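You operate a simulated robot arm through the tools that you are given. There is no shell and no other tool.

The job below is to be done with a simulated robot arm. You get a single attempt, and the scene is never put back.

## Task
Run the felt strip in at stitch 2, blue band under the foot.
Fine: foot down, machine off at the end.

It is judged by the outcome, as a careful person would: the job done as asked, and still so three seconds after it is handed in. It fails if anything else is knocked over, pushed out of place, dropped, spilled or broken.

## Robot
A 7-joint arm with a two-finger gripper, fixed in place. Base frame: the origin is at the foot of the arm, x ahead of it, y to its left, z up; the work surface is at about z = 760. Readings come in mm, rad, newtons and seconds.
With the tool pointing down near the work surface it reaches from about 340 to 720 mm from the base axis. Its first joint turns from -1.152 to 1.152 rad. Payload 2.45 kg.
Tool frame: the origin (TCP) lies between the finger pads and is the grasp point; the fingertips stand 26 mm ahead of it; z points along the fingers, y is the line along which they close. The gripper opens to 96 mm. The gripper's body begins 69 mm behind the TCP.
Orientation is told as [roll, pitch, yaw] about the base's x, y, z axes, in that order, counted from this pose: with the fingers straight down and closing along the base's y, the tool's x points along the base's -x, its y along +y and its z along -z.

## Interface
- The arm moves only by the tool send_rows. Its argument "moves" is a list of rows, each an object of numbers (a shift or turn left out is 0, a gripper value left out holds the last): "tx", "ty", "tz": the shift along the tool's x, y, z in mm; "ax", "ay", "az": the turn, a rotation vector about the tool's x, y, z in rad; "jaw": the finger opening in mm, from 0 to 96. In form: [{"tx": .., "ty": .., "tz": .., "ax": .., "ay": .., "az": .., "jaw": ..}, ...]. A call has 1 to 20 rows; each row is the pose to reach, as a shift and turn from the pose commanded when the call began, along the tool's axes at that moment. A row lasts 0.2 s, in which the tool goes at most 50 mm and 0.15 rad; a call with a longer step from one row to the next is refused whole, and so is a gripper value outside its range. A pose out of reach is approached as far as the arm can. The call stops where the force on the tool passes 90 N (or 10 N more than at its start, if that is more) or the arm is blocked; 0.2 s more then pass. Each finger halts on what it meets, pressing with about 28 N; the grip force reading is that of the motor and also rises with nothing between the fingers. The clock runs only during rows and for 0.2 s after the last one: add rows that repeat a pose to give the fingers time. It gives the time, the measured TCP pose, the force on the tool (base axes), the opening and the grip force at its end, in the units of the frame above (readings bear some noise), with the torque about the TCP (base axes, N m) and any sound that the robot's microphone picked up.
- Cameras (640 x 400 px; columns grow to the right, rows downward): "scene" is fixed at [153.4, -378.7, 1430.4]; the picture's right is [0.88, -0.48, 0.00], its down [-0.24, -0.44, -0.87] and it looks along [0.42, 0.76, -0.50] (base axes); focal length 371 px, centre (320, 200). "wrist" rides on the gripper at [82, 3, -98] in the tool frame; the picture's right is [-0.04, 1.00, 0.00], its down [-0.73, -0.03, -0.68] and it looks along [-0.68, -0.03, 0.73] (tool axes); focal length 256 px, centre (320, 200).
- camera(camera): a new picture of that camera. The clock stands still meanwhile.
- point_at(camera, pixels): for up to 12 pixels [column, row] of the newest picture of that camera ("zoom" is the newest enlarged one), the place [x, y, z] in the base frame of the surface seen there, good to about 3 mm. The clock stands still meanwhile.
- zoom(camera, box): a new picture of the part [left, top, right, bottom] of that camera's present view, enlarged. The clock stands still meanwhile.
- close_job(): hands the job in; it is judged then, once.

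Unless the task says otherwise, let go and move clear before handing in.

The tools are called after "Call:" as name(argument=value, ...) on one line, values as JSON. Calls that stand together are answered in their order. send_rows: Moves the arm, as the interface text tells. Its arguments: {"type":"object","properties":{"moves":{"type":"array"}},"required":["moves"]} The other tools are called the same way: camera (camera) takes a picture; point_at (camera, pixels) gives the place of the surface under pixels of a picture; zoom (camera, box) takes an enlarged picture of a part of a camera's view; close_job () hands the job in.

At the start:

```text
time_s: 0.0
tcp_pos: [447.1, 148.8, 1171.0]
tool_rot: [0.0, 0.0, 0.0]
force: [0.3, -0.5, 0.4]
ft_torque: [-0.02, -0.02, 0.01]
grip_width: 96.0
finger_force: 0.2
```

scene: 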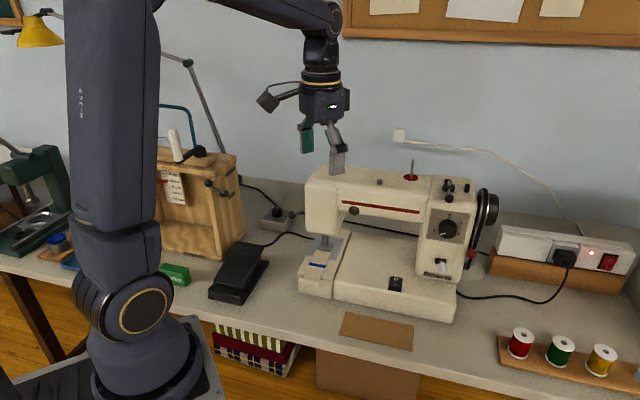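
wrist: 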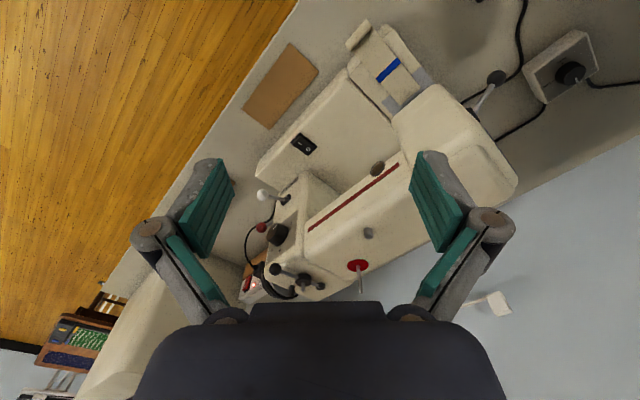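

The pictures show a sewing machine near scene pixel (385,230), with a strip with a blue band around (318,265), a foot pedal at (238,275), and a power strip at (560,260). I'll zoom in on the details before I move anything.

Call:
zoom(camera="scene", box=[280, 150, 520, 330])

Call:
zoom(camera="scene", box=[410, 170, 510, 240])

Call:
zoom(camera="scene", box=[290, 200, 380, 310])

Call:
zoom(camera="scene", box=[180, 200, 330, 310])

Call:
zoom(camera="wrist", box=[220, 10, 540, 300])

```text
2.22 times, centred on (400, 240) of scene
```

zoom: 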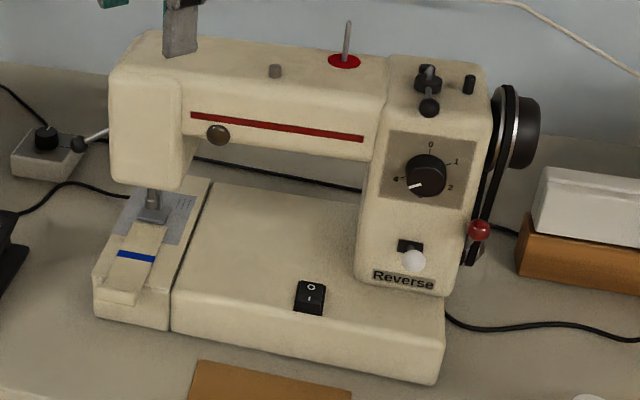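

```text
5.71 times, centred on (460, 205) of scene
```

zoom: 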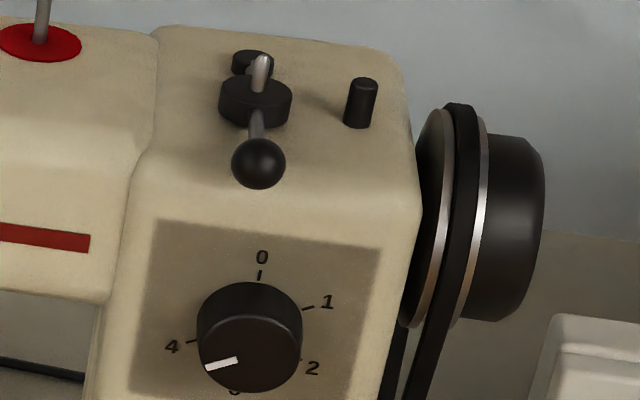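

```text
3.64 times, centred on (335, 255) of scene
```

zoom: 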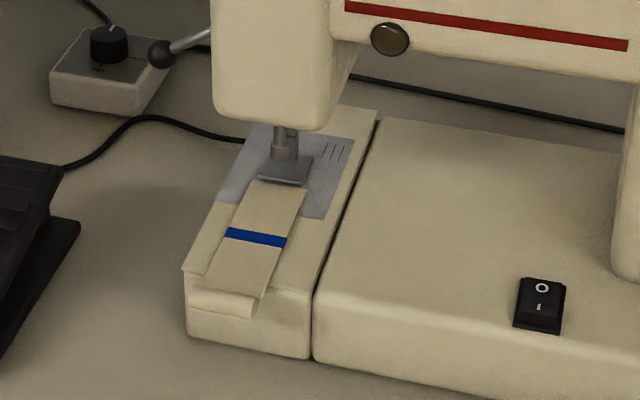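

```text
3.64 times, centred on (255, 255) of scene
```

zoom: 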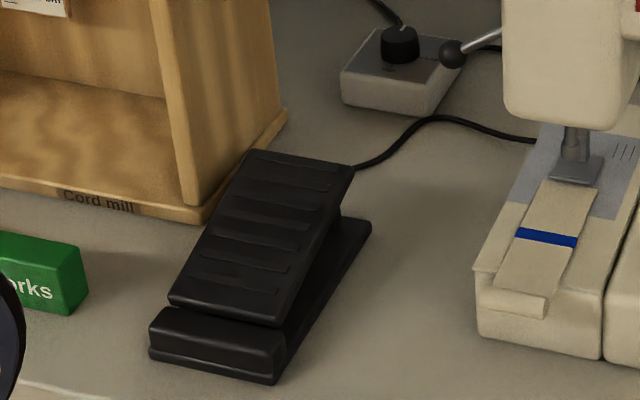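

```text
1.38 times, centred on (380, 155) of wrist
```

zoom: 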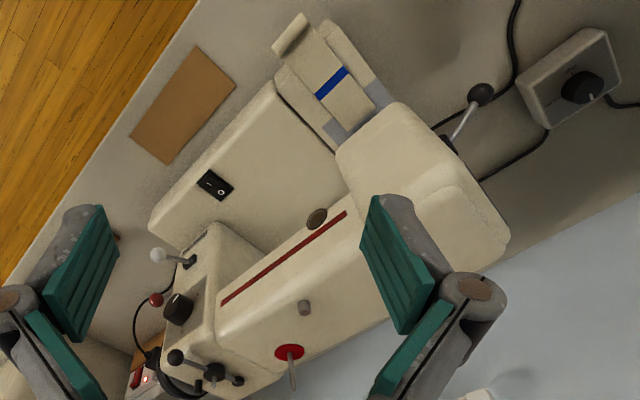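

The dial's white mark sits between 3 and 4, and the strip's far end appears to be right at the presser foot. I'll look closer at the switch, the labels and the knob box before planning.

Call:
zoom(camera="scene", box=[250, 195, 310, 240])

Call:
zoom(camera="scene", box=[380, 260, 430, 300])

Call:
zoom(camera="scene", box=[420, 200, 490, 290])

Call:
zoom(camera="scene", box=[300, 220, 360, 280])

Call:
zoom(camera="scene", box=[480, 210, 640, 310])

Call:
zoom(camera="scene", box=[150, 120, 250, 250])

Call:
zoom(camera="wrist", box=[340, 10, 620, 190])

Call:
zoom(camera="wrist", box=[230, 170, 400, 310])

```text
8.89 times, centred on (280, 218) of scene
```

zoom: 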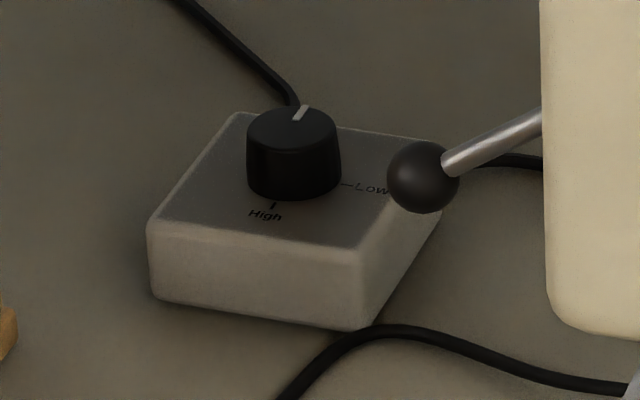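

```text
10.00 times, centred on (405, 280) of scene
```

zoom: 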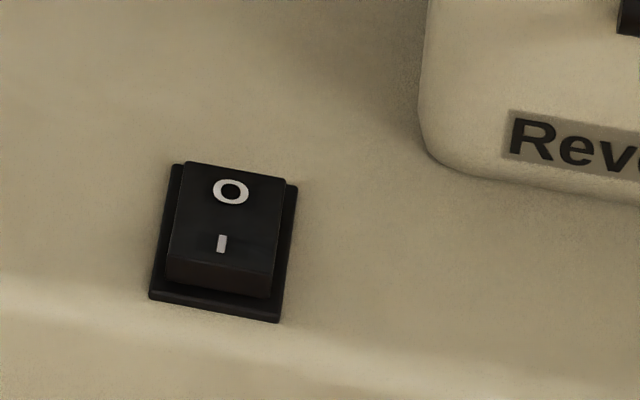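

```text
4.44 times, centred on (455, 245) of scene
```

zoom: 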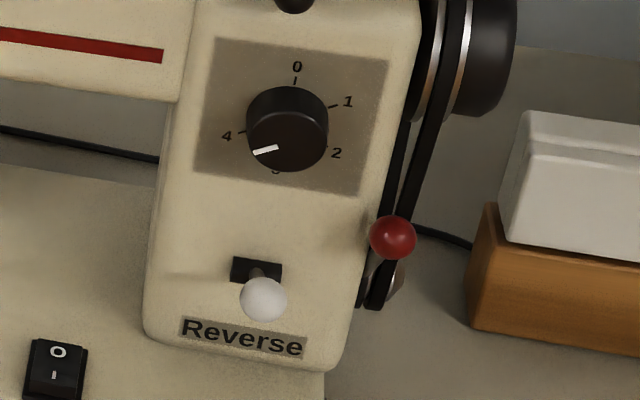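

```text
6.67 times, centred on (330, 250) of scene
```

zoom: 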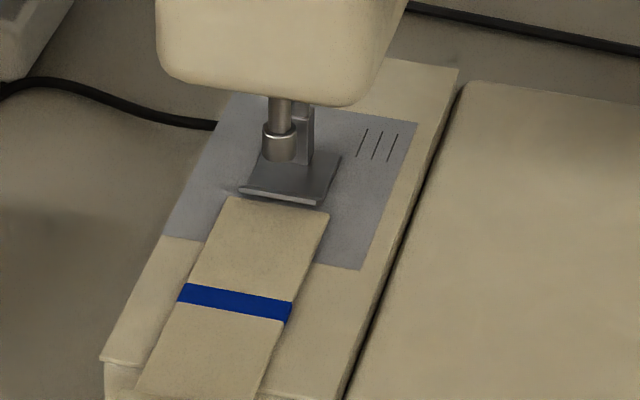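

```text
4.00 times, centred on (560, 260) of scene
```

zoom: 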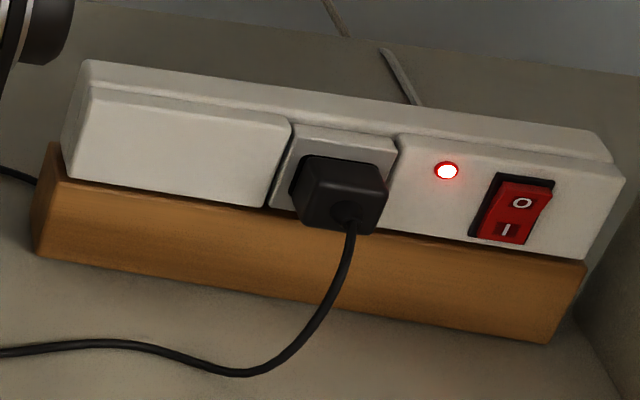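

```text
3.08 times, centred on (200, 185) of scene
```

zoom: 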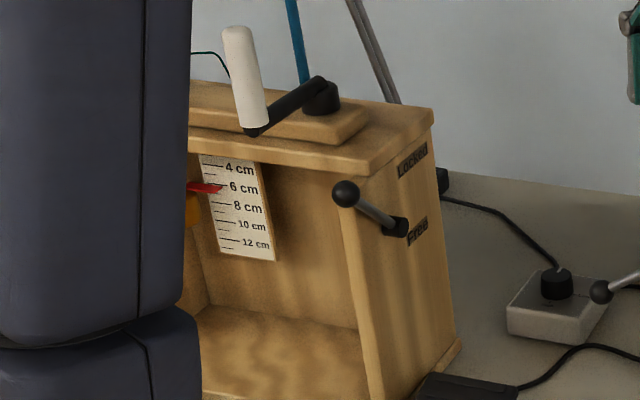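

```text
2.22 times, centred on (480, 100) of wrist
```

zoom: 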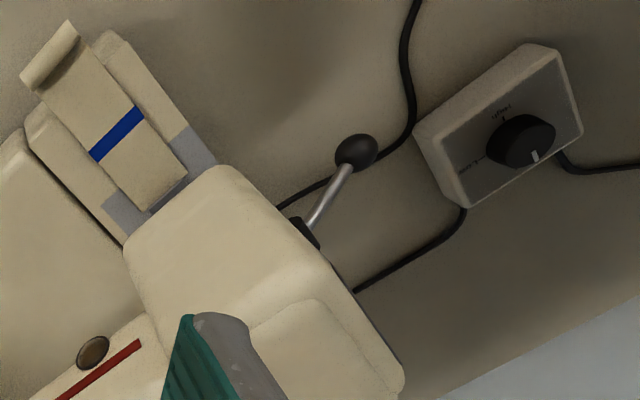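

```text
2.86 times, centred on (315, 240) of wrist
```

zoom: 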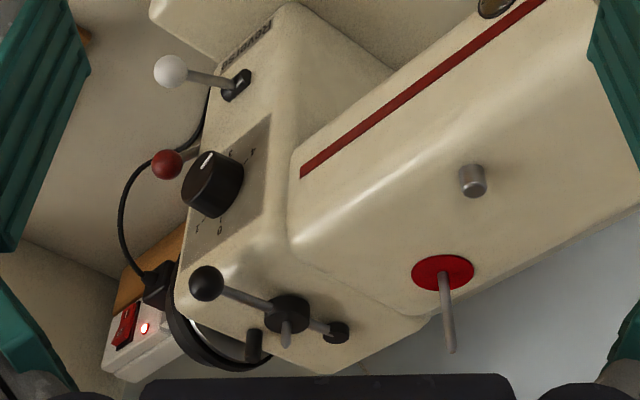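

The bed switch looks to be at O, with the I end standing proud. There's a presser lever with a black ball at the left of the head, and a Low/High knob box behind it. I'll measure the key parts.

Call:
point_at(camera="scene", pixels=[[320, 258], [312, 290], [326, 248], [297, 215], [278, 212], [448, 230], [441, 268], [471, 256], [395, 283], [450, 188], [490, 210], [240, 265]])

Call:
point_at(camera="wrist", pixels=[[388, 70], [358, 32], [412, 100], [495, 77], [570, 72], [280, 234], [261, 195], [304, 143], [380, 170], [360, 266], [300, 277], [465, 150]])

```text
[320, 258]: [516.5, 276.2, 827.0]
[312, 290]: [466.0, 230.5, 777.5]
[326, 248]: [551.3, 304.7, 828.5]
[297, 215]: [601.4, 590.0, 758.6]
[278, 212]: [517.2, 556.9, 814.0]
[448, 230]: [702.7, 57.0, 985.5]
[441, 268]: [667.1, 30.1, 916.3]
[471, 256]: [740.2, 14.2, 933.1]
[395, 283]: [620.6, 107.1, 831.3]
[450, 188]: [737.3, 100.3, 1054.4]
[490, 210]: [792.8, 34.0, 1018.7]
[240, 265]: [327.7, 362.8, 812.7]
```

```text
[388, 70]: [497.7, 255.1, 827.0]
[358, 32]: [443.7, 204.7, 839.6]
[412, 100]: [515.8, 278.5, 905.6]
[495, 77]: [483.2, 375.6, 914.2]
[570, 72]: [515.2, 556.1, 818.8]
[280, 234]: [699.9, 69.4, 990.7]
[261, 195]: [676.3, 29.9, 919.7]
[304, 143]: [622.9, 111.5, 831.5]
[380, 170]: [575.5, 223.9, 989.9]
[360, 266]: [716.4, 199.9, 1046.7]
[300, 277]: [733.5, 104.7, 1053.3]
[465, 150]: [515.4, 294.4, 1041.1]
```

The machine's feed axis comes out at about 48° in the base frame: the strip runs from (498,255) to (551,305) and the dial is near (700,63,988). I'll bring the wrist camera round to the front of the machine, staying high and clear, to inspect the controls.

Call:
send_rows(moves=[{"tx": -19, "ty": -35, "tz": 15, "az": -0.14}, {"tx": -38, "ty": -70, "tz": 30, "az": -0.28}, {"tx": -57, "ty": -105, "tz": 45, "az": -0.42}, {"tx": -75, "ty": -140, "tz": 60, "az": -0.56}, {"tx": -94, "ty": -175, "tz": 75, "az": -0.7}, {"tx": -113, "ty": -209, "tz": 91, "az": -0.84}, {"tx": -113, "ty": -209, "tz": 91, "az": -0.84}])

Call:
camera(camera="wrist")

Call:
camera(camera="scene")

```text
time_s: 1.6
tcp_pos: [560.5, -61.1, 1079.3]
tool_rot: [0.0, 0.0, 0.841]
force: [0.4, 0.0, 0.2]
ft_torque: [0.01, 0.04, 0.01]
grip_width: 96.2
finger_force: 0.1
```

```text
taken
```

wrist: 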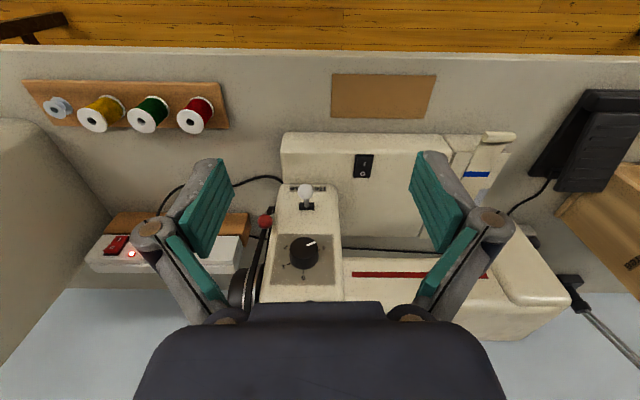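

```text
taken
```

scene: 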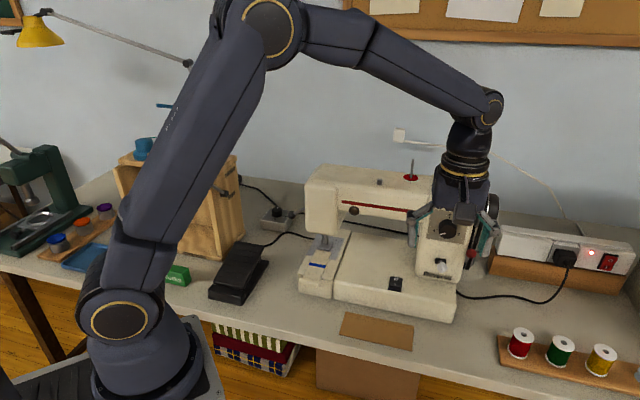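

Call:
zoom(camera="wrist", box=[250, 180, 360, 300])

Call:
zoom(camera="wrist", box=[340, 140, 400, 190])

Call:
zoom(camera="wrist", box=[440, 120, 540, 230])

Call:
zoom(camera="wrist", box=[530, 80, 640, 350])

```text
3.33 times, centred on (305, 240) of wrist
```

zoom: 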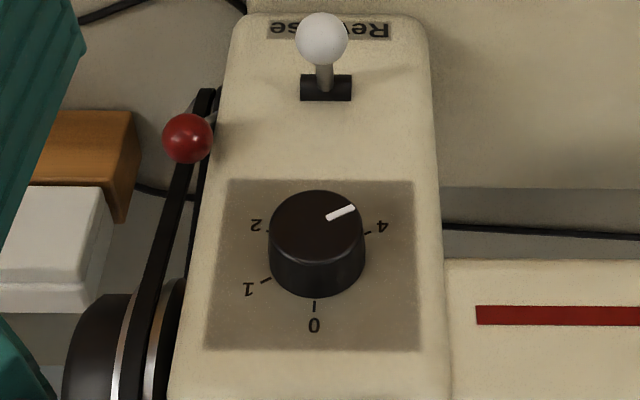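

```text
8.00 times, centred on (370, 165) of wrist
```

zoom: 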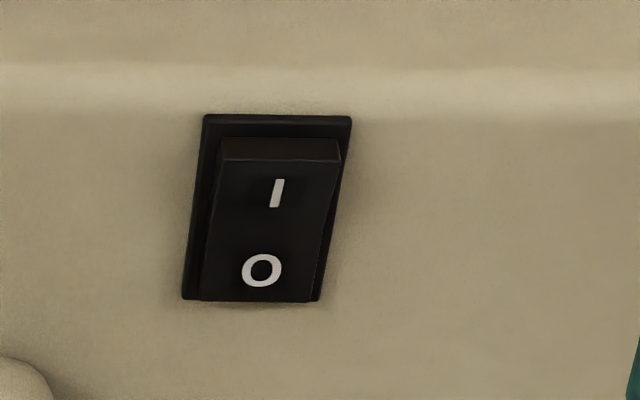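

```text
3.64 times, centred on (490, 175) of wrist
```

zoom: 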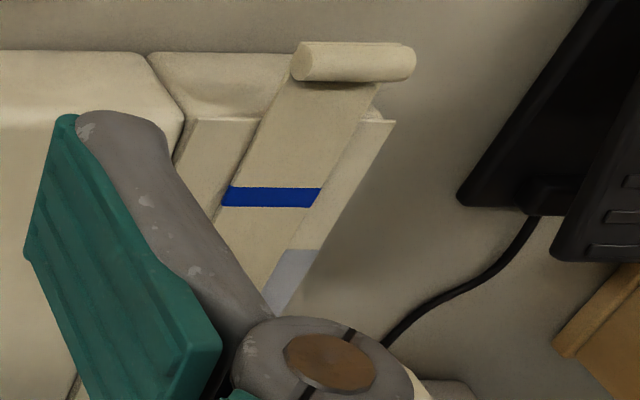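

```text
1.48 times, centred on (585, 215) of wrist
```

zoom: 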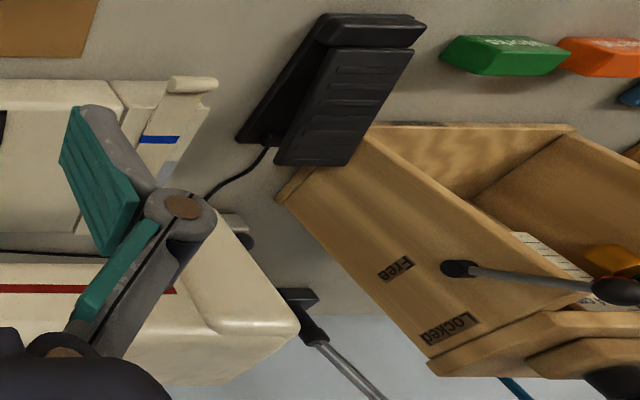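

The switch's I end is raised, so the machine is off, and the dial's mark sits near 4. Next I'll measure the geometry of the dial plate, the switch, the strip and the red lever.

Call:
point_at(camera="wrist", pixels=[[278.6, 236], [331, 236], [273, 283], [333, 283], [304, 243], [303.2, 271.8], [288.5, 264.3], [289, 249.6], [319.1, 249.6], [265, 222], [304, 190], [304, 206]])

Call:
point_at(camera="wrist", pixels=[[366, 159], [362, 173], [477, 174], [473, 165], [498, 138], [484, 150], [488, 137], [512, 137], [285, 140], [440, 140], [455, 275], [355, 275]])

Call:
zoom(camera="wrist", box=[220, 190, 300, 310])

```text
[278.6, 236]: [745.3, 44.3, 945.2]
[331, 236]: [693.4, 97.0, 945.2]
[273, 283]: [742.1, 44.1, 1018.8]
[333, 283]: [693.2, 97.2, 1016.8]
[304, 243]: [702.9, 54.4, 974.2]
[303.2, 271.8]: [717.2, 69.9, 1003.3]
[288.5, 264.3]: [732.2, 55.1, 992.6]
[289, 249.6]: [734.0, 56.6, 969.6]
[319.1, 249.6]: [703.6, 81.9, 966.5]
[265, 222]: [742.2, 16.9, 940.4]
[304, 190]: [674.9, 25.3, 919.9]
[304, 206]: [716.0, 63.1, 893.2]
```

```text
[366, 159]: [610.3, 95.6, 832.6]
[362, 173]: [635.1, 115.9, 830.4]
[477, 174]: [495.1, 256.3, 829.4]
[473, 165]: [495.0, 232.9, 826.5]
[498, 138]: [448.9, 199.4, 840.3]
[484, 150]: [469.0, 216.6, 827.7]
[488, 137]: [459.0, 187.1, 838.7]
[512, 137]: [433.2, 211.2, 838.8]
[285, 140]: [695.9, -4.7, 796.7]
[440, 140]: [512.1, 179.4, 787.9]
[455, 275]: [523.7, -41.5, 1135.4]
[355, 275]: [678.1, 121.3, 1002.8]
```

```text
3.33 times, centred on (260, 250) of wrist
```

zoom: 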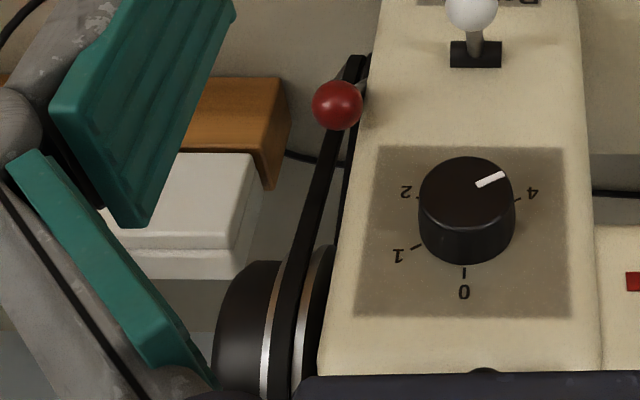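

The bed edges and dial plate put the machine at 45° in the base frame. The dial centre is near (719,69,981), with about 60° per number. Next I'll move to look under the head from the front at the foot and the strip end.

Call:
send_rows(moves=[{"tx": -18.7, "ty": 36.8, "tz": 21.3, "ay": -0.075, "az": 0.008}, {"tx": -37.5, "ty": 73.7, "tz": 42.7, "ay": -0.15, "az": 0.016}, {"tx": -56.2, "ty": 110.5, "tz": 64, "ay": -0.225, "az": 0.024}, {"tx": -75, "ty": 147.3, "tz": 85.3, "ay": -0.3, "az": 0.032}, {"tx": -93.7, "ty": 184.1, "tz": 106.6, "ay": -0.375, "az": 0.04}, {"tx": -112.5, "ty": 221, "tz": 128, "ay": -0.45, "az": 0.048}, {"tx": -131.2, "ty": 257.8, "tz": 149.3, "ay": -0.524, "az": 0.056}, {"tx": -131.2, "ty": 257.8, "tz": 149.3, "ay": -0.524, "az": 0.056}])

Call:
camera(camera="wrist")

Call:
camera(camera="scene")

```text
time_s: 3.4
tcp_pos: [453.9, 209.5, 929.7]
tool_rot: [0.017, -0.524, 0.779]
force: [-0.3, -0.6, 0.2]
ft_torque: [-0.03, 0.0, -0.03]
grip_width: 95.9
finger_force: 0.0
```

```text
taken
```

wrist: 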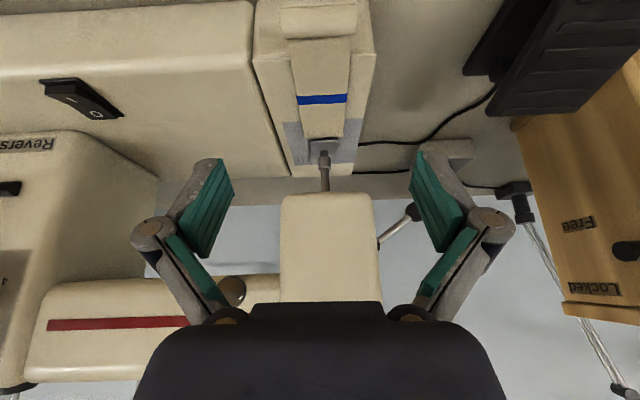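

```text
taken
```

scene: 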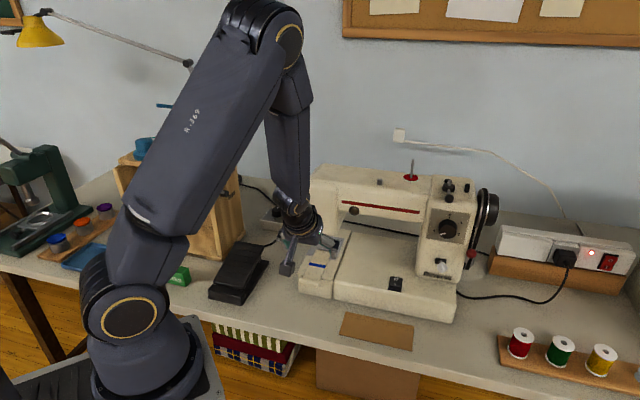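

The strip and foot now show at wrist pixels (322,100)–(322,150). I'll zoom in there and measure the band, the foot and the lever ball.

Call:
zoom(camera="wrist", box=[280, 80, 365, 200])

Call:
zoom(camera="wrist", box=[300, 130, 345, 165])

Call:
point_at(camera="wrist", pixels=[[322, 96], [322, 104], [322, 135], [322, 142], [322, 148], [310, 151], [335, 151], [410, 211], [385, 240], [322, 192], [300, 140], [345, 140]])

Call:
zoom(camera="wrist", box=[370, 130, 530, 250])

Call:
zoom(camera="wrist", box=[430, 0, 600, 110])

```text
3.33 times, centred on (322, 140) of wrist
```

zoom: 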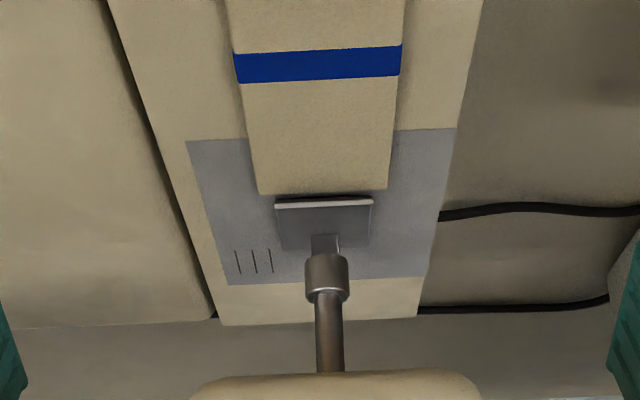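

```text
11.43 times, centred on (322, 148) of wrist
```

zoom: 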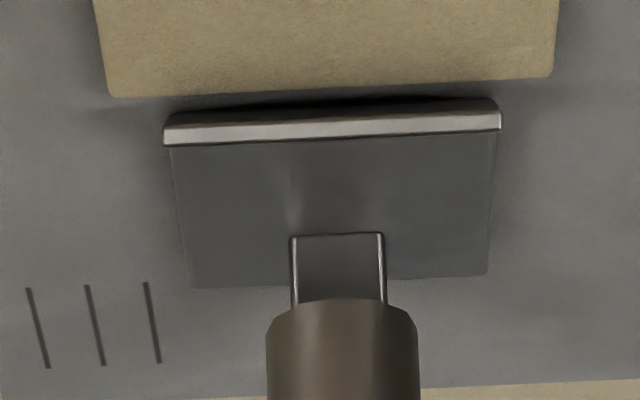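

```text
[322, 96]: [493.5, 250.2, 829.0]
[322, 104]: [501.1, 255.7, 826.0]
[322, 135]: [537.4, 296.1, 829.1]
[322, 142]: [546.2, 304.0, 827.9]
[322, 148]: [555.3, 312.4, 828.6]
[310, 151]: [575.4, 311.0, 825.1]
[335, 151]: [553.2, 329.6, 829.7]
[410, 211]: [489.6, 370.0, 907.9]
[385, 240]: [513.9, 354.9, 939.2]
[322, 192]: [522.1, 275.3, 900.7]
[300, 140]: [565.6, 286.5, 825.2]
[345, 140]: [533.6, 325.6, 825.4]
```

```text
3.33 times, centred on (450, 190) of wrist
```

zoom: 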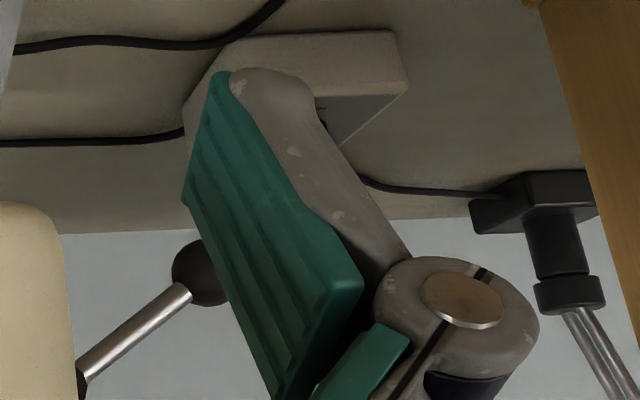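

```text
3.64 times, centred on (515, 55) of wrist
```

zoom: 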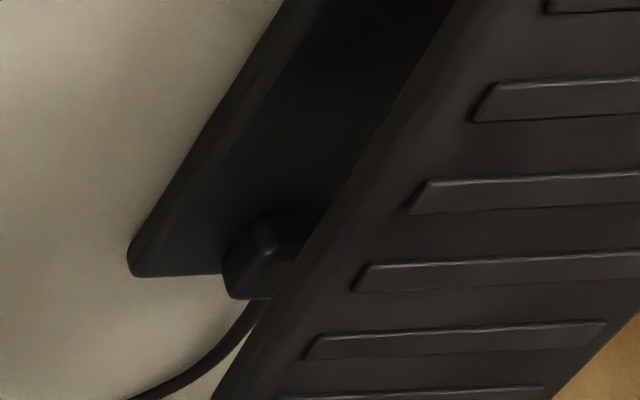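

The strip's leading end at zoom pixel (330,85) stops short of the foot's front lip at (330,125), and the foot looks low. I'll sample more heights to tell whether the foot is up or down.

Call:
zoom(camera="wrist", box=[300, 130, 345, 165])

Call:
point_at(camera="zoom", pixels=[[200, 180], [240, 220], [300, 180], [380, 180], [440, 220], [470, 180], [200, 270], [470, 260], [100, 180], [100, 250], [560, 180], [560, 260]])

Call:
point_at(camera="zoom", pixels=[[200, 60], [300, 60], [400, 60], [500, 60], [180, 132], [330, 128], [480, 120], [330, 85], [110, 90], [550, 75], [340, 350], [330, 260]])

Call:
zoom(camera="scene", box=[305, 215, 345, 255])

```text
11.43 times, centred on (322, 148) of wrist
```

zoom: 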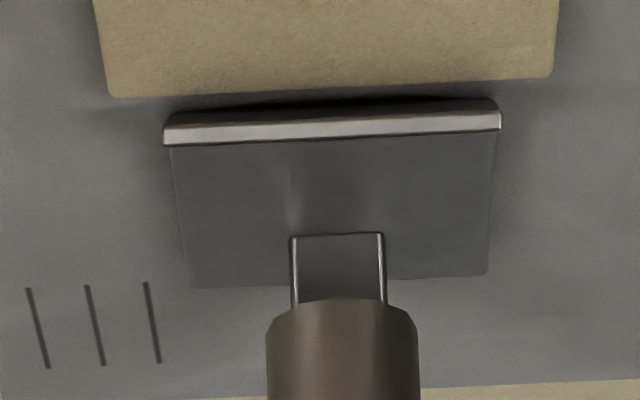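

```text
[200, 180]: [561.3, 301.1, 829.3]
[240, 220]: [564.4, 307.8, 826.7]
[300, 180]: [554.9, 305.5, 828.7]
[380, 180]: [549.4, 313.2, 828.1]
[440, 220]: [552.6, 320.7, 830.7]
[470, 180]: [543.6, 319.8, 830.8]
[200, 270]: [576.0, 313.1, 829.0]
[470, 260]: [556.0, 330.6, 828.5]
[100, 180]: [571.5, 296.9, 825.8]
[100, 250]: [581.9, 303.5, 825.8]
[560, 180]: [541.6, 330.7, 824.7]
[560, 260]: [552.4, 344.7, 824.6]
```

```text
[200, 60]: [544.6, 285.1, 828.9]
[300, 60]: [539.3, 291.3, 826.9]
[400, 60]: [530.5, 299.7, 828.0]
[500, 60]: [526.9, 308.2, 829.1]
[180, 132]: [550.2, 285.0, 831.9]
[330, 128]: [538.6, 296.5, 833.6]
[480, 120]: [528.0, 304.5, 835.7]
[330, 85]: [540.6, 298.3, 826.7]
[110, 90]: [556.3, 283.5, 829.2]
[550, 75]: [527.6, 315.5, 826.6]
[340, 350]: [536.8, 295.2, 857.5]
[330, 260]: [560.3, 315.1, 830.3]
```

```text
10.00 times, centred on (325, 235) of scene
```

zoom: 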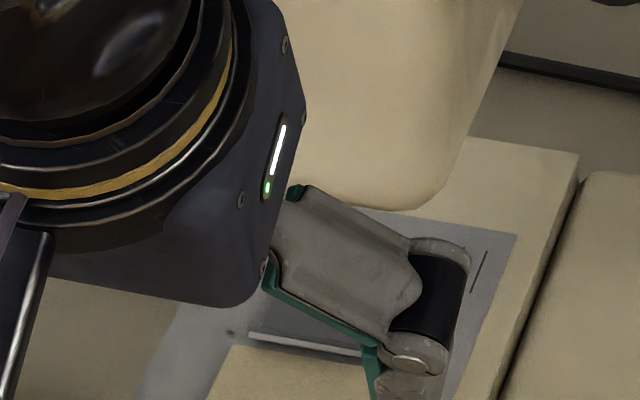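

The foot plate's top reads z≈829 against 825 for the needle plate, and the felt end is just at the lip. I'll go to a lower view from the left to judge the foot height and the presser lever.

Call:
send_rows(moves=[{"tx": -3.5, "ty": 13.8, "tz": 7.5, "ax": 0.0726, "ay": -0.02, "az": 0.109}, {"tx": -7, "ty": 27.7, "tz": 15, "ax": 0.145, "ay": -0.04, "az": 0.218}, {"tx": -10.5, "ty": 41.5, "tz": 22.6, "ax": 0.2177, "ay": -0.0598, "az": 0.327}, {"tx": -14, "ty": 55.3, "tz": 30, "ax": 0.29, "ay": -0.08, "az": 0.436}, {"tx": -17.4, "ty": 69, "tz": 37.7, "ax": 0.363, "ay": -0.1, "az": 0.545}, {"tx": -20.9, "ty": 83, "tz": 45.2, "ax": 0.4353, "ay": -0.1195, "az": 0.6543}, {"tx": -20.9, "ty": 83, "tz": 45.2, "ax": 0.4353, "ay": -0.1195, "az": 0.6543}])

Call:
camera(camera="wrist")

```text
time_s: 5.0
tcp_pos: [425.0, 297.4, 902.0]
tool_rot: [0.013, -0.642, -0.007]
force: [-0.1, 1.0, -0.2]
ft_torque: [-0.01, -0.02, 0.01]
grip_width: 96.3
finger_force: 0.1
```

```text
taken
```

wrist: 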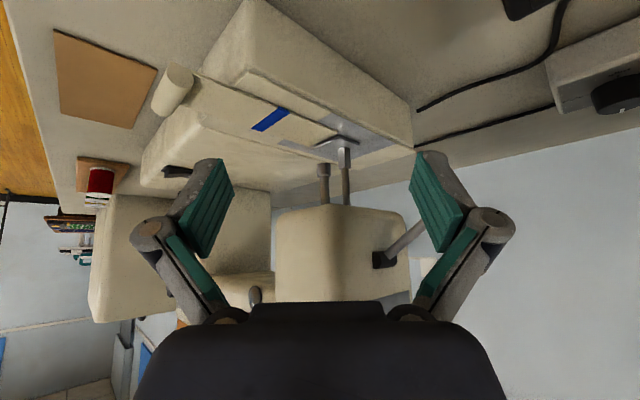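

Call:
zoom(camera="wrist", box=[300, 110, 380, 170])

Call:
zoom(camera="wrist", box=[140, 50, 420, 220])

Call:
zoom(camera="wrist", box=[350, 190, 450, 290])

Call:
zoom(camera="wrist", box=[530, 20, 640, 140])

```text
6.67 times, centred on (340, 140) of wrist
```

zoom: 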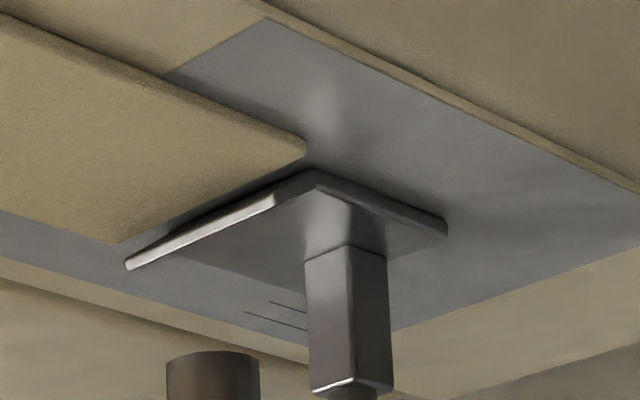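

```text
2.29 times, centred on (280, 135) of wrist
```

zoom: 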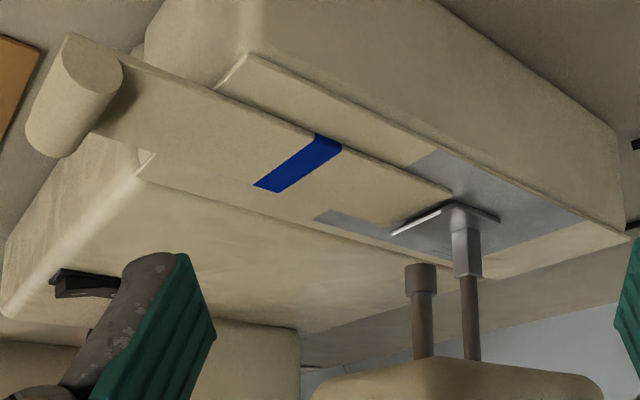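

```text
4.00 times, centred on (400, 240) of wrist
```

zoom: 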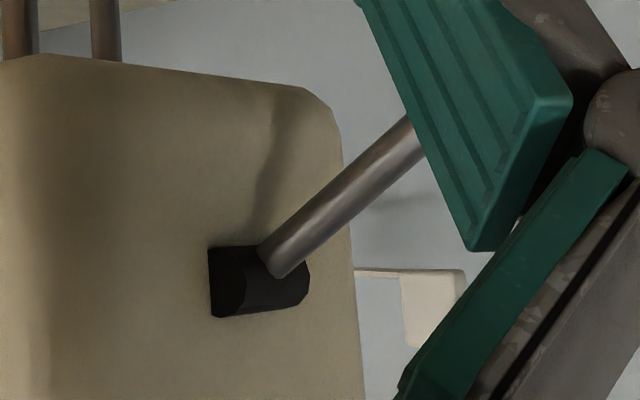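

```text
3.33 times, centred on (585, 80) of wrist
```

zoom: 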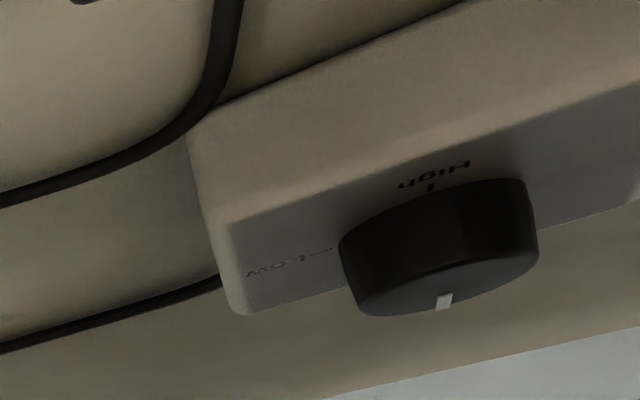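

From here the foot sits very low, with dark shadow under it at zoom pixels (330,175)–(447,235), and the felt corner touches the lip. I'll zoom tighter and take point readings around the foot's edge.

Call:
zoom(camera="wrist", box=[316, 126, 364, 156])

Call:
point_at(camera="zoom", pixels=[[240, 120], [300, 200], [500, 290], [540, 310], [420, 270], [330, 210], [150, 300], [60, 330], [260, 330], [600, 200], [340, 330], [450, 230]])

Call:
point_at(camera="wrist", pixels=[[387, 257], [400, 240], [178, 85], [165, 100], [190, 80], [270, 120], [375, 260], [280, 240], [400, 290], [343, 170], [324, 170], [322, 190]])

```text
13.33 times, centred on (340, 141) of wrist
```

zoom: 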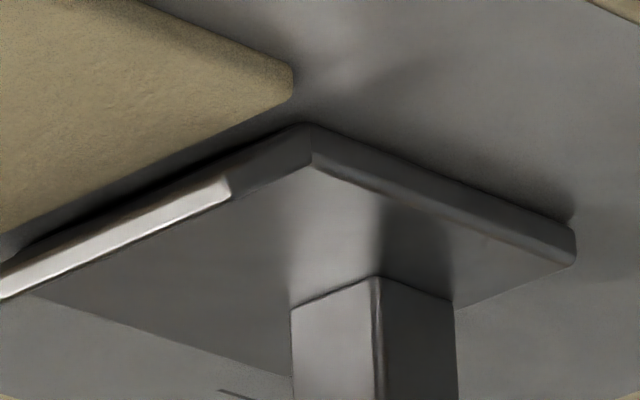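

```text
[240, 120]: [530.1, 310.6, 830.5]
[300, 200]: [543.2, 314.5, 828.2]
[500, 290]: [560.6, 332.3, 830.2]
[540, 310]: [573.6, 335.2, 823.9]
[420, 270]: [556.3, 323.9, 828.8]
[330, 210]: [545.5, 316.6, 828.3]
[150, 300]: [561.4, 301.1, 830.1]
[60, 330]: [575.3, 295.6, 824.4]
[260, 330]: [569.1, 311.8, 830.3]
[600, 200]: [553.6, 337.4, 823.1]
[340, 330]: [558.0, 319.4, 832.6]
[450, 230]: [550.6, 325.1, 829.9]
```

```text
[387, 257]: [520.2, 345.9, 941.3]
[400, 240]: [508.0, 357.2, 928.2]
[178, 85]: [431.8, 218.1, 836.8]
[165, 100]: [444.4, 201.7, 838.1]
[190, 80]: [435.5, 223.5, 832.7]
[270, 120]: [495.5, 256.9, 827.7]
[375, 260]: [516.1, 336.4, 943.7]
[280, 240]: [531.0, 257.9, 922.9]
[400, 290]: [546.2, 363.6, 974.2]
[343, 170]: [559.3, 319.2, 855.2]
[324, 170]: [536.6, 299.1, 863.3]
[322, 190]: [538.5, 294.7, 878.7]
```

The foot appears to be down on the plate, with its top at about 829 and dark contact shadow under it. The strip end abuts its lip, so the foot has to be lifted and the strip tucked under it. I'll get a fresh scene view for the lever ball and the pedal geometry.

Call:
camera(camera="scene")

Call:
point_at(camera="scene", pixels=[[291.6, 215.4], [290, 213], [293, 218], [236.5, 243], [262, 247], [214, 280], [241, 287], [228, 262], [252, 268], [215, 292], [240, 300], [268, 262]])

Call:
zoom(camera="scene", box=[195, 200, 335, 310])

```text
taken
```

scene: 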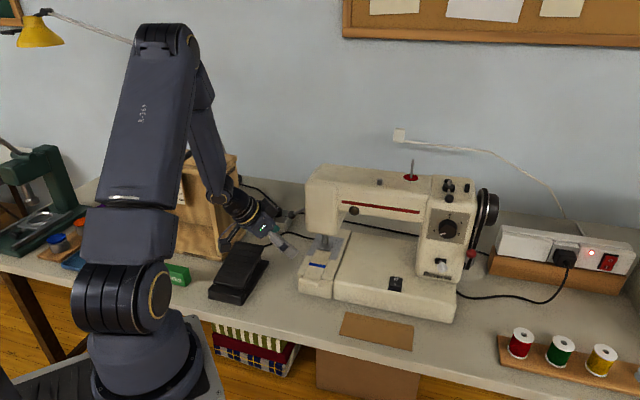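

```text
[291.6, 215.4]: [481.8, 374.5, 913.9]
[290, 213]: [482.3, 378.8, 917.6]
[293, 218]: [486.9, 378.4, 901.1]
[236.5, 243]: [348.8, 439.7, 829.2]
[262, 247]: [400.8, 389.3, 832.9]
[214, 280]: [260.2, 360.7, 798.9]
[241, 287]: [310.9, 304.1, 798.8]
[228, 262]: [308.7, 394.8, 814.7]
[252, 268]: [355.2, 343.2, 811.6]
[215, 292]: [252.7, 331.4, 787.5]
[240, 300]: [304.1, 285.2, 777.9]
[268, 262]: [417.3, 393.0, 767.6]
```

```text
3.64 times, centred on (265, 255) of scene
```

zoom: 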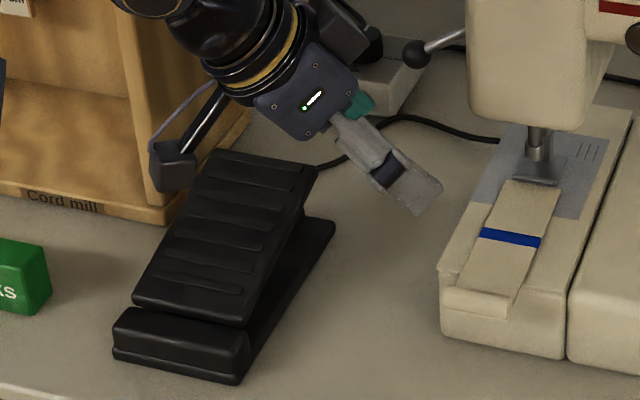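

The lever ball's centre works out at about (487,381,907), hinged at the head's left face. The pedal plate rises from z≈799 at its near end to 831 at its far end. I'll rise straight up, then align above the ball with the fingers closing along the lever's hinge axis.

Call:
send_rows(moves=[{"tx": -25.1, "ty": 0, "tz": -33, "jaw": 46}, {"tx": -50.2, "ty": 0, "tz": -66.1, "jaw": 46}, {"tx": -56.3, "ty": 10.4, "tz": -61.4, "ax": 0.032, "ay": 0.077, "az": 0.0946}, {"tx": -62.5, "ty": 20.9, "tz": -56.7, "ax": 0.0638, "ay": 0.154, "az": 0.189}, {"tx": -68.7, "ty": 31.3, "tz": -52, "ax": 0.0957, "ay": 0.231, "az": 0.284}, {"tx": -74.9, "ty": 41.8, "tz": -47.3, "ax": 0.1276, "ay": 0.308, "az": 0.3785}, {"tx": -81, "ty": 52.2, "tz": -42.6, "ax": 0.1594, "ay": 0.385, "az": 0.473}, {"tx": -87.2, "ty": 62.7, "tz": -38, "ax": 0.1913, "ay": 0.462, "az": 0.568}, {"tx": -93.4, "ty": 73.1, "tz": -33.3, "ax": 0.2232, "ay": 0.539, "az": 0.662}, {"tx": -99.6, "ty": 83.6, "tz": -28.6, "ax": 0.2551, "ay": 0.6158, "az": 0.757}, {"tx": -99.6, "ty": 83.6, "tz": -28.6, "ax": 0.2551, "ay": 0.6158, "az": 0.757}])

Call:
camera(camera="wrist")

Call:
camera(camera="scene")

```text
time_s: 7.4
tcp_pos: [487.3, 378.0, 986.1]
tool_rot: [-0.001, 0.014, -0.785]
force: [0.0, 0.1, 0.7]
ft_torque: [0.0, 0.0, 0.01]
grip_width: 46.2
finger_force: 0.1
```

```text
taken
```

wrist: 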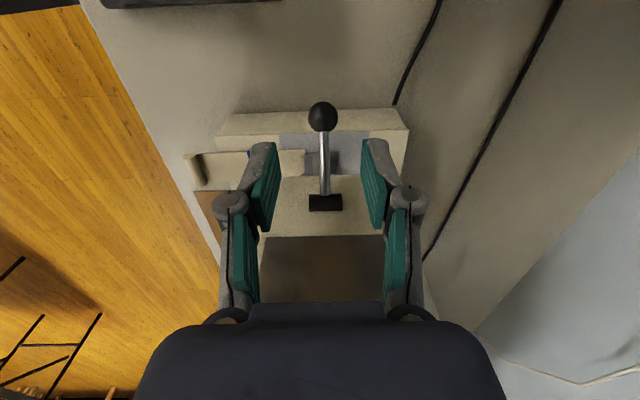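

```text
taken
```

scene: 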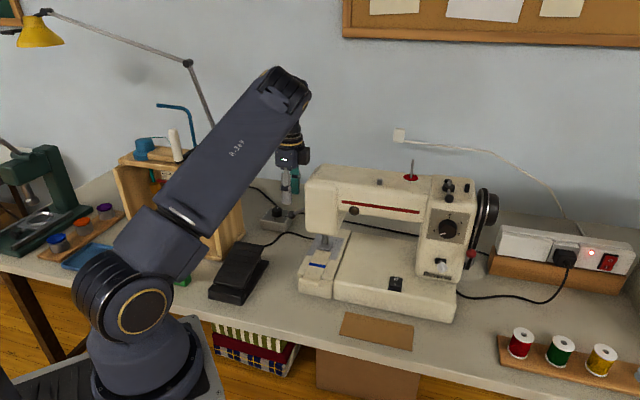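

The ball at wrist pixel (322,117) lines up with the tool axis. I'll check the ball, shaft and hub coordinates before descending.

Call:
point_at(camera="wrist", pixels=[[322, 117], [318, 113], [325, 140], [325, 170], [325, 190], [312, 203], [340, 203], [325, 195], [200, 168], [248, 154], [300, 165], [345, 160]])

Call:
zoom(camera="wrist", box=[270, 90, 370, 220])

Call:
zoom(camera="wrist", box=[170, 100, 380, 210])

```text
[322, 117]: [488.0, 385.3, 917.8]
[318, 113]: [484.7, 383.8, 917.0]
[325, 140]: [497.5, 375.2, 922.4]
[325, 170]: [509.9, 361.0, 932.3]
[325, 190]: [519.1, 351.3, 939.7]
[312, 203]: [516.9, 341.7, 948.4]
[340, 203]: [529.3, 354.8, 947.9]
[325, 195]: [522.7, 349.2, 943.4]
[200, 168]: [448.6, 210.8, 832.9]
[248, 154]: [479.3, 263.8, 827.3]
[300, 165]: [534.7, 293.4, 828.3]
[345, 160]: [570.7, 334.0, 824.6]
```

```text
3.08 times, centred on (320, 155) of wrist
```

zoom: 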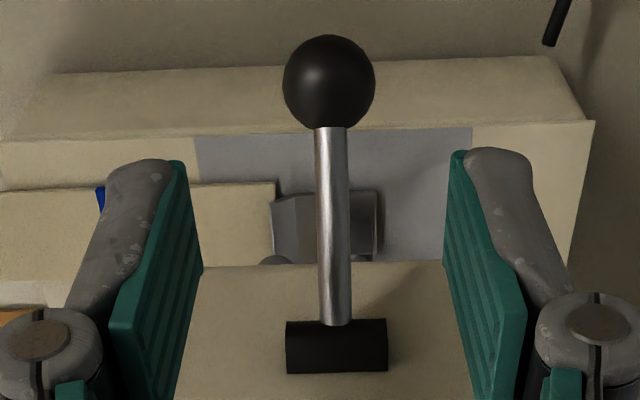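

```text
3.05 times, centred on (275, 155) of wrist
```

zoom: 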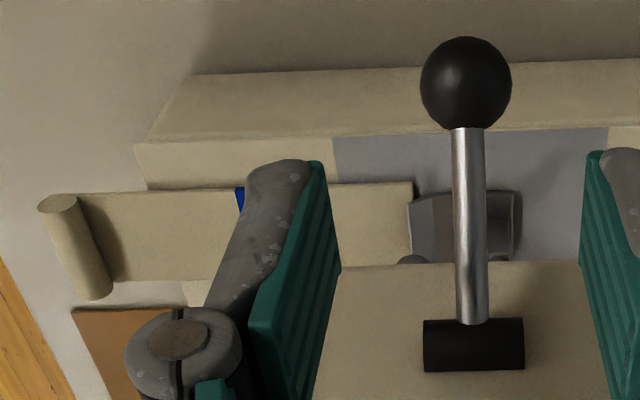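

The hub axis runs along the feed direction and the ball's centre is about 78 mm below the TCP. I'll descend onto it with a 1.7 mm sideways correction and close on the ball.

Call:
send_rows(moves=[{"ty": 1.7, "tz": 30}, {"ty": 1.7, "tz": 60}, {"ty": 1.7, "tz": 78}, {"ty": 1.7, "tz": 78, "jaw": 15}, {"ty": 1.7, "tz": 78, "jaw": 15}, {"ty": 1.7, "tz": 78, "jaw": 15}])

Call:
camera(camera="wrist")

```text
time_s: 8.8
tcp_pos: [489.2, 381.3, 908.3]
tool_rot: [0.0, 0.013, -0.784]
force: [0.0, 0.3, -1.3]
ft_torque: [0.07, 0.02, -0.01]
grip_width: 19.7
finger_force: 40.0
```

```text
taken
```

wrist: 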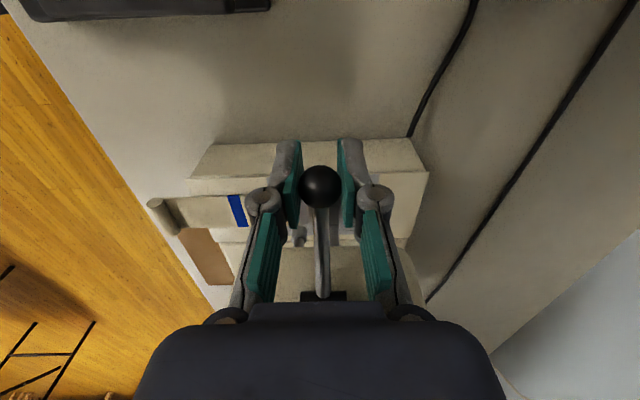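

The fingers stopped at 19.7 mm on the ball. I'll lift it along its arc in small steps and watch the force.

Call:
send_rows(moves=[{"tx": 2.8, "tz": -4.5}, {"tx": 5.1, "tz": -8.9}, {"tx": 7.2, "tz": -14}, {"tx": 8.8, "tz": -19.1}])

Call:
camera(camera="wrist")

Call:
zoom(camera="scene", box=[270, 170, 370, 280])

```text
time_s: 9.8
tcp_pos: [480.3, 388.0, 928.0]
tool_rot: [0.0, 0.016, -0.784]
force: [7.8, 4.1, -19.5]
ft_torque: [0.84, 0.79, -0.02]
grip_width: 19.6
finger_force: 44.6
```

```text
taken
```

wrist: 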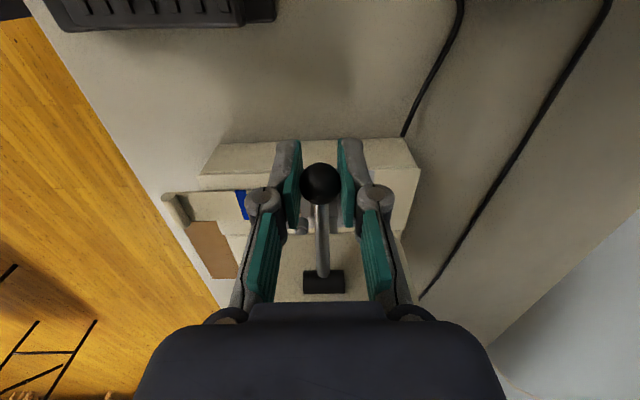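

```text
3.64 times, centred on (320, 225) of scene
```

zoom: 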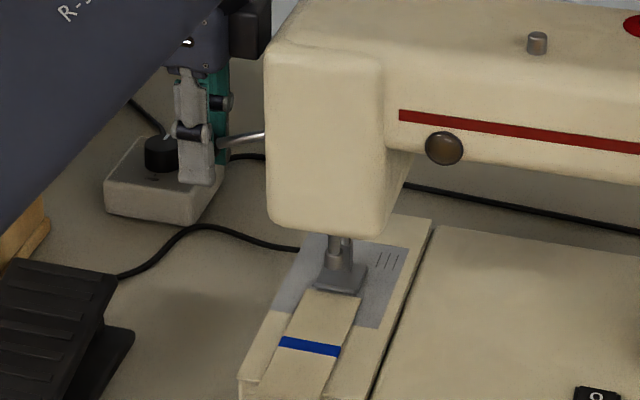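

The lever is following with about 20 N of resistance. I'll continue along the arc.

Call:
send_rows(moves=[{"tx": 1.2, "tz": -5.3}, {"tx": 1.9, "tz": -10.6}, {"tx": 2.2, "tz": -16}, {"tx": 1.9, "tz": -21.4}])

Call:
camera(camera="wrist")

Call:
zoom(camera="scene", box=[270, 170, 370, 280])

```text
time_s: 10.8
tcp_pos: [479.9, 389.8, 949.5]
tool_rot: [0.0, 0.018, -0.781]
force: [-2.3, 11.0, -20.3]
ft_torque: [0.92, 0.84, 0.03]
grip_width: 20.1
finger_force: 45.1
```

```text
taken
```

wrist: 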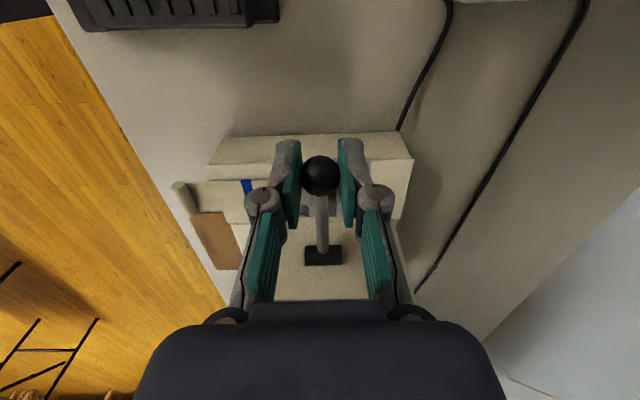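

```text
3.64 times, centred on (320, 225) of scene
```

zoom: 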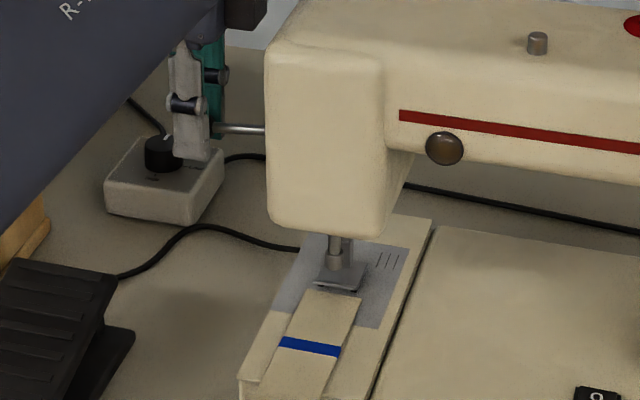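

The foot is rising as the lever comes up: scene zoom pixel (338,275) shows a gap. The side force says the ball wants to be a few mm further out, so I'll allow for that and carry on.

Call:
send_rows(moves=[{"tx": 3, "tz": -5.3}, {"tx": 2.5, "tz": -10.6}, {"tx": 1.5, "tz": -15.8}, {"tx": 0, "tz": -20.8}])

Call:
camera(camera="wrist")

Call:
zoom(camera="scene", box=[270, 170, 370, 280])

```text
time_s: 11.8
tcp_pos: [480.1, 389.3, 969.4]
tool_rot: [-0.002, 0.018, -0.783]
force: [-7.8, -0.4, -17.5]
ft_torque: [0.82, 0.96, -0.02]
grip_width: 20.3
finger_force: 44.8
```

```text
taken
```

wrist: 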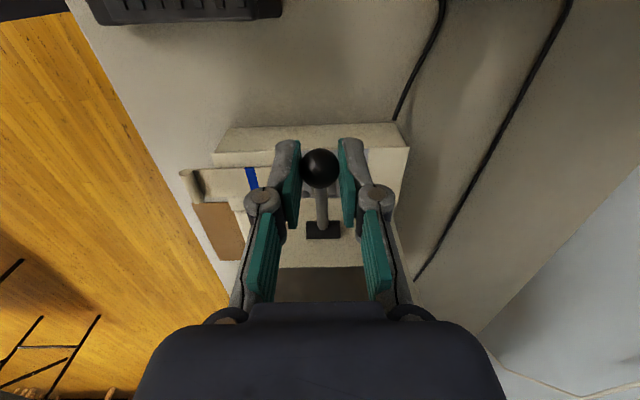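

```text
3.64 times, centred on (320, 225) of scene
```

zoom: 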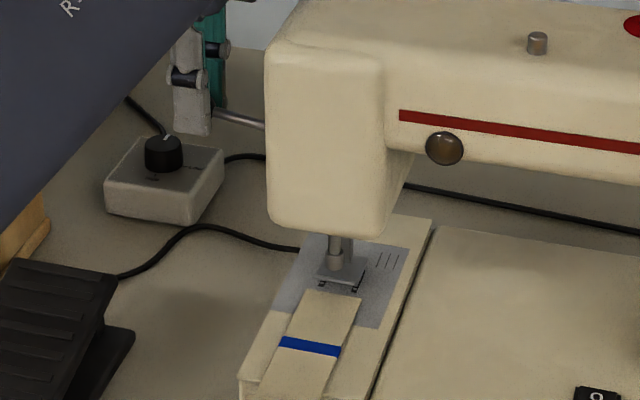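

The foot has lifted about 6 mm, but the ball has slid roughly 15 mm towards the fingertips, at row 168. I'll back down a few mm to see whether the resistance is friction, which would let the lever hold, or a spring.

Call:
send_rows(moves=[{"tz": 2}, {"tz": 4}])

Call:
camera(camera="wrist")

```text
time_s: 12.4
tcp_pos: [482.0, 389.1, 967.7]
tool_rot: [0.001, 0.011, -0.783]
force: [-18.6, -9.3, 19.0]
ft_torque: [-0.91, -0.42, -0.07]
grip_width: 20.3
finger_force: 44.8
```

```text
taken
```

wrist: 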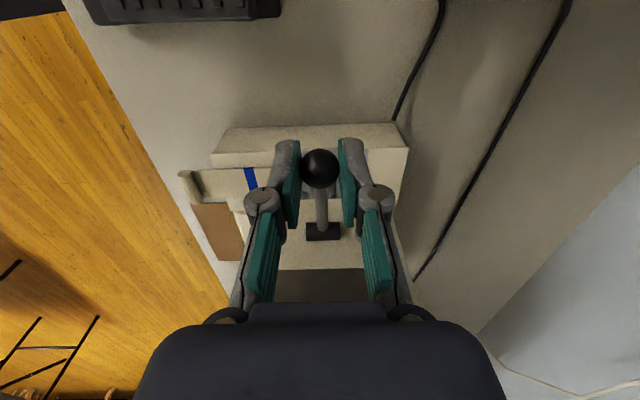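

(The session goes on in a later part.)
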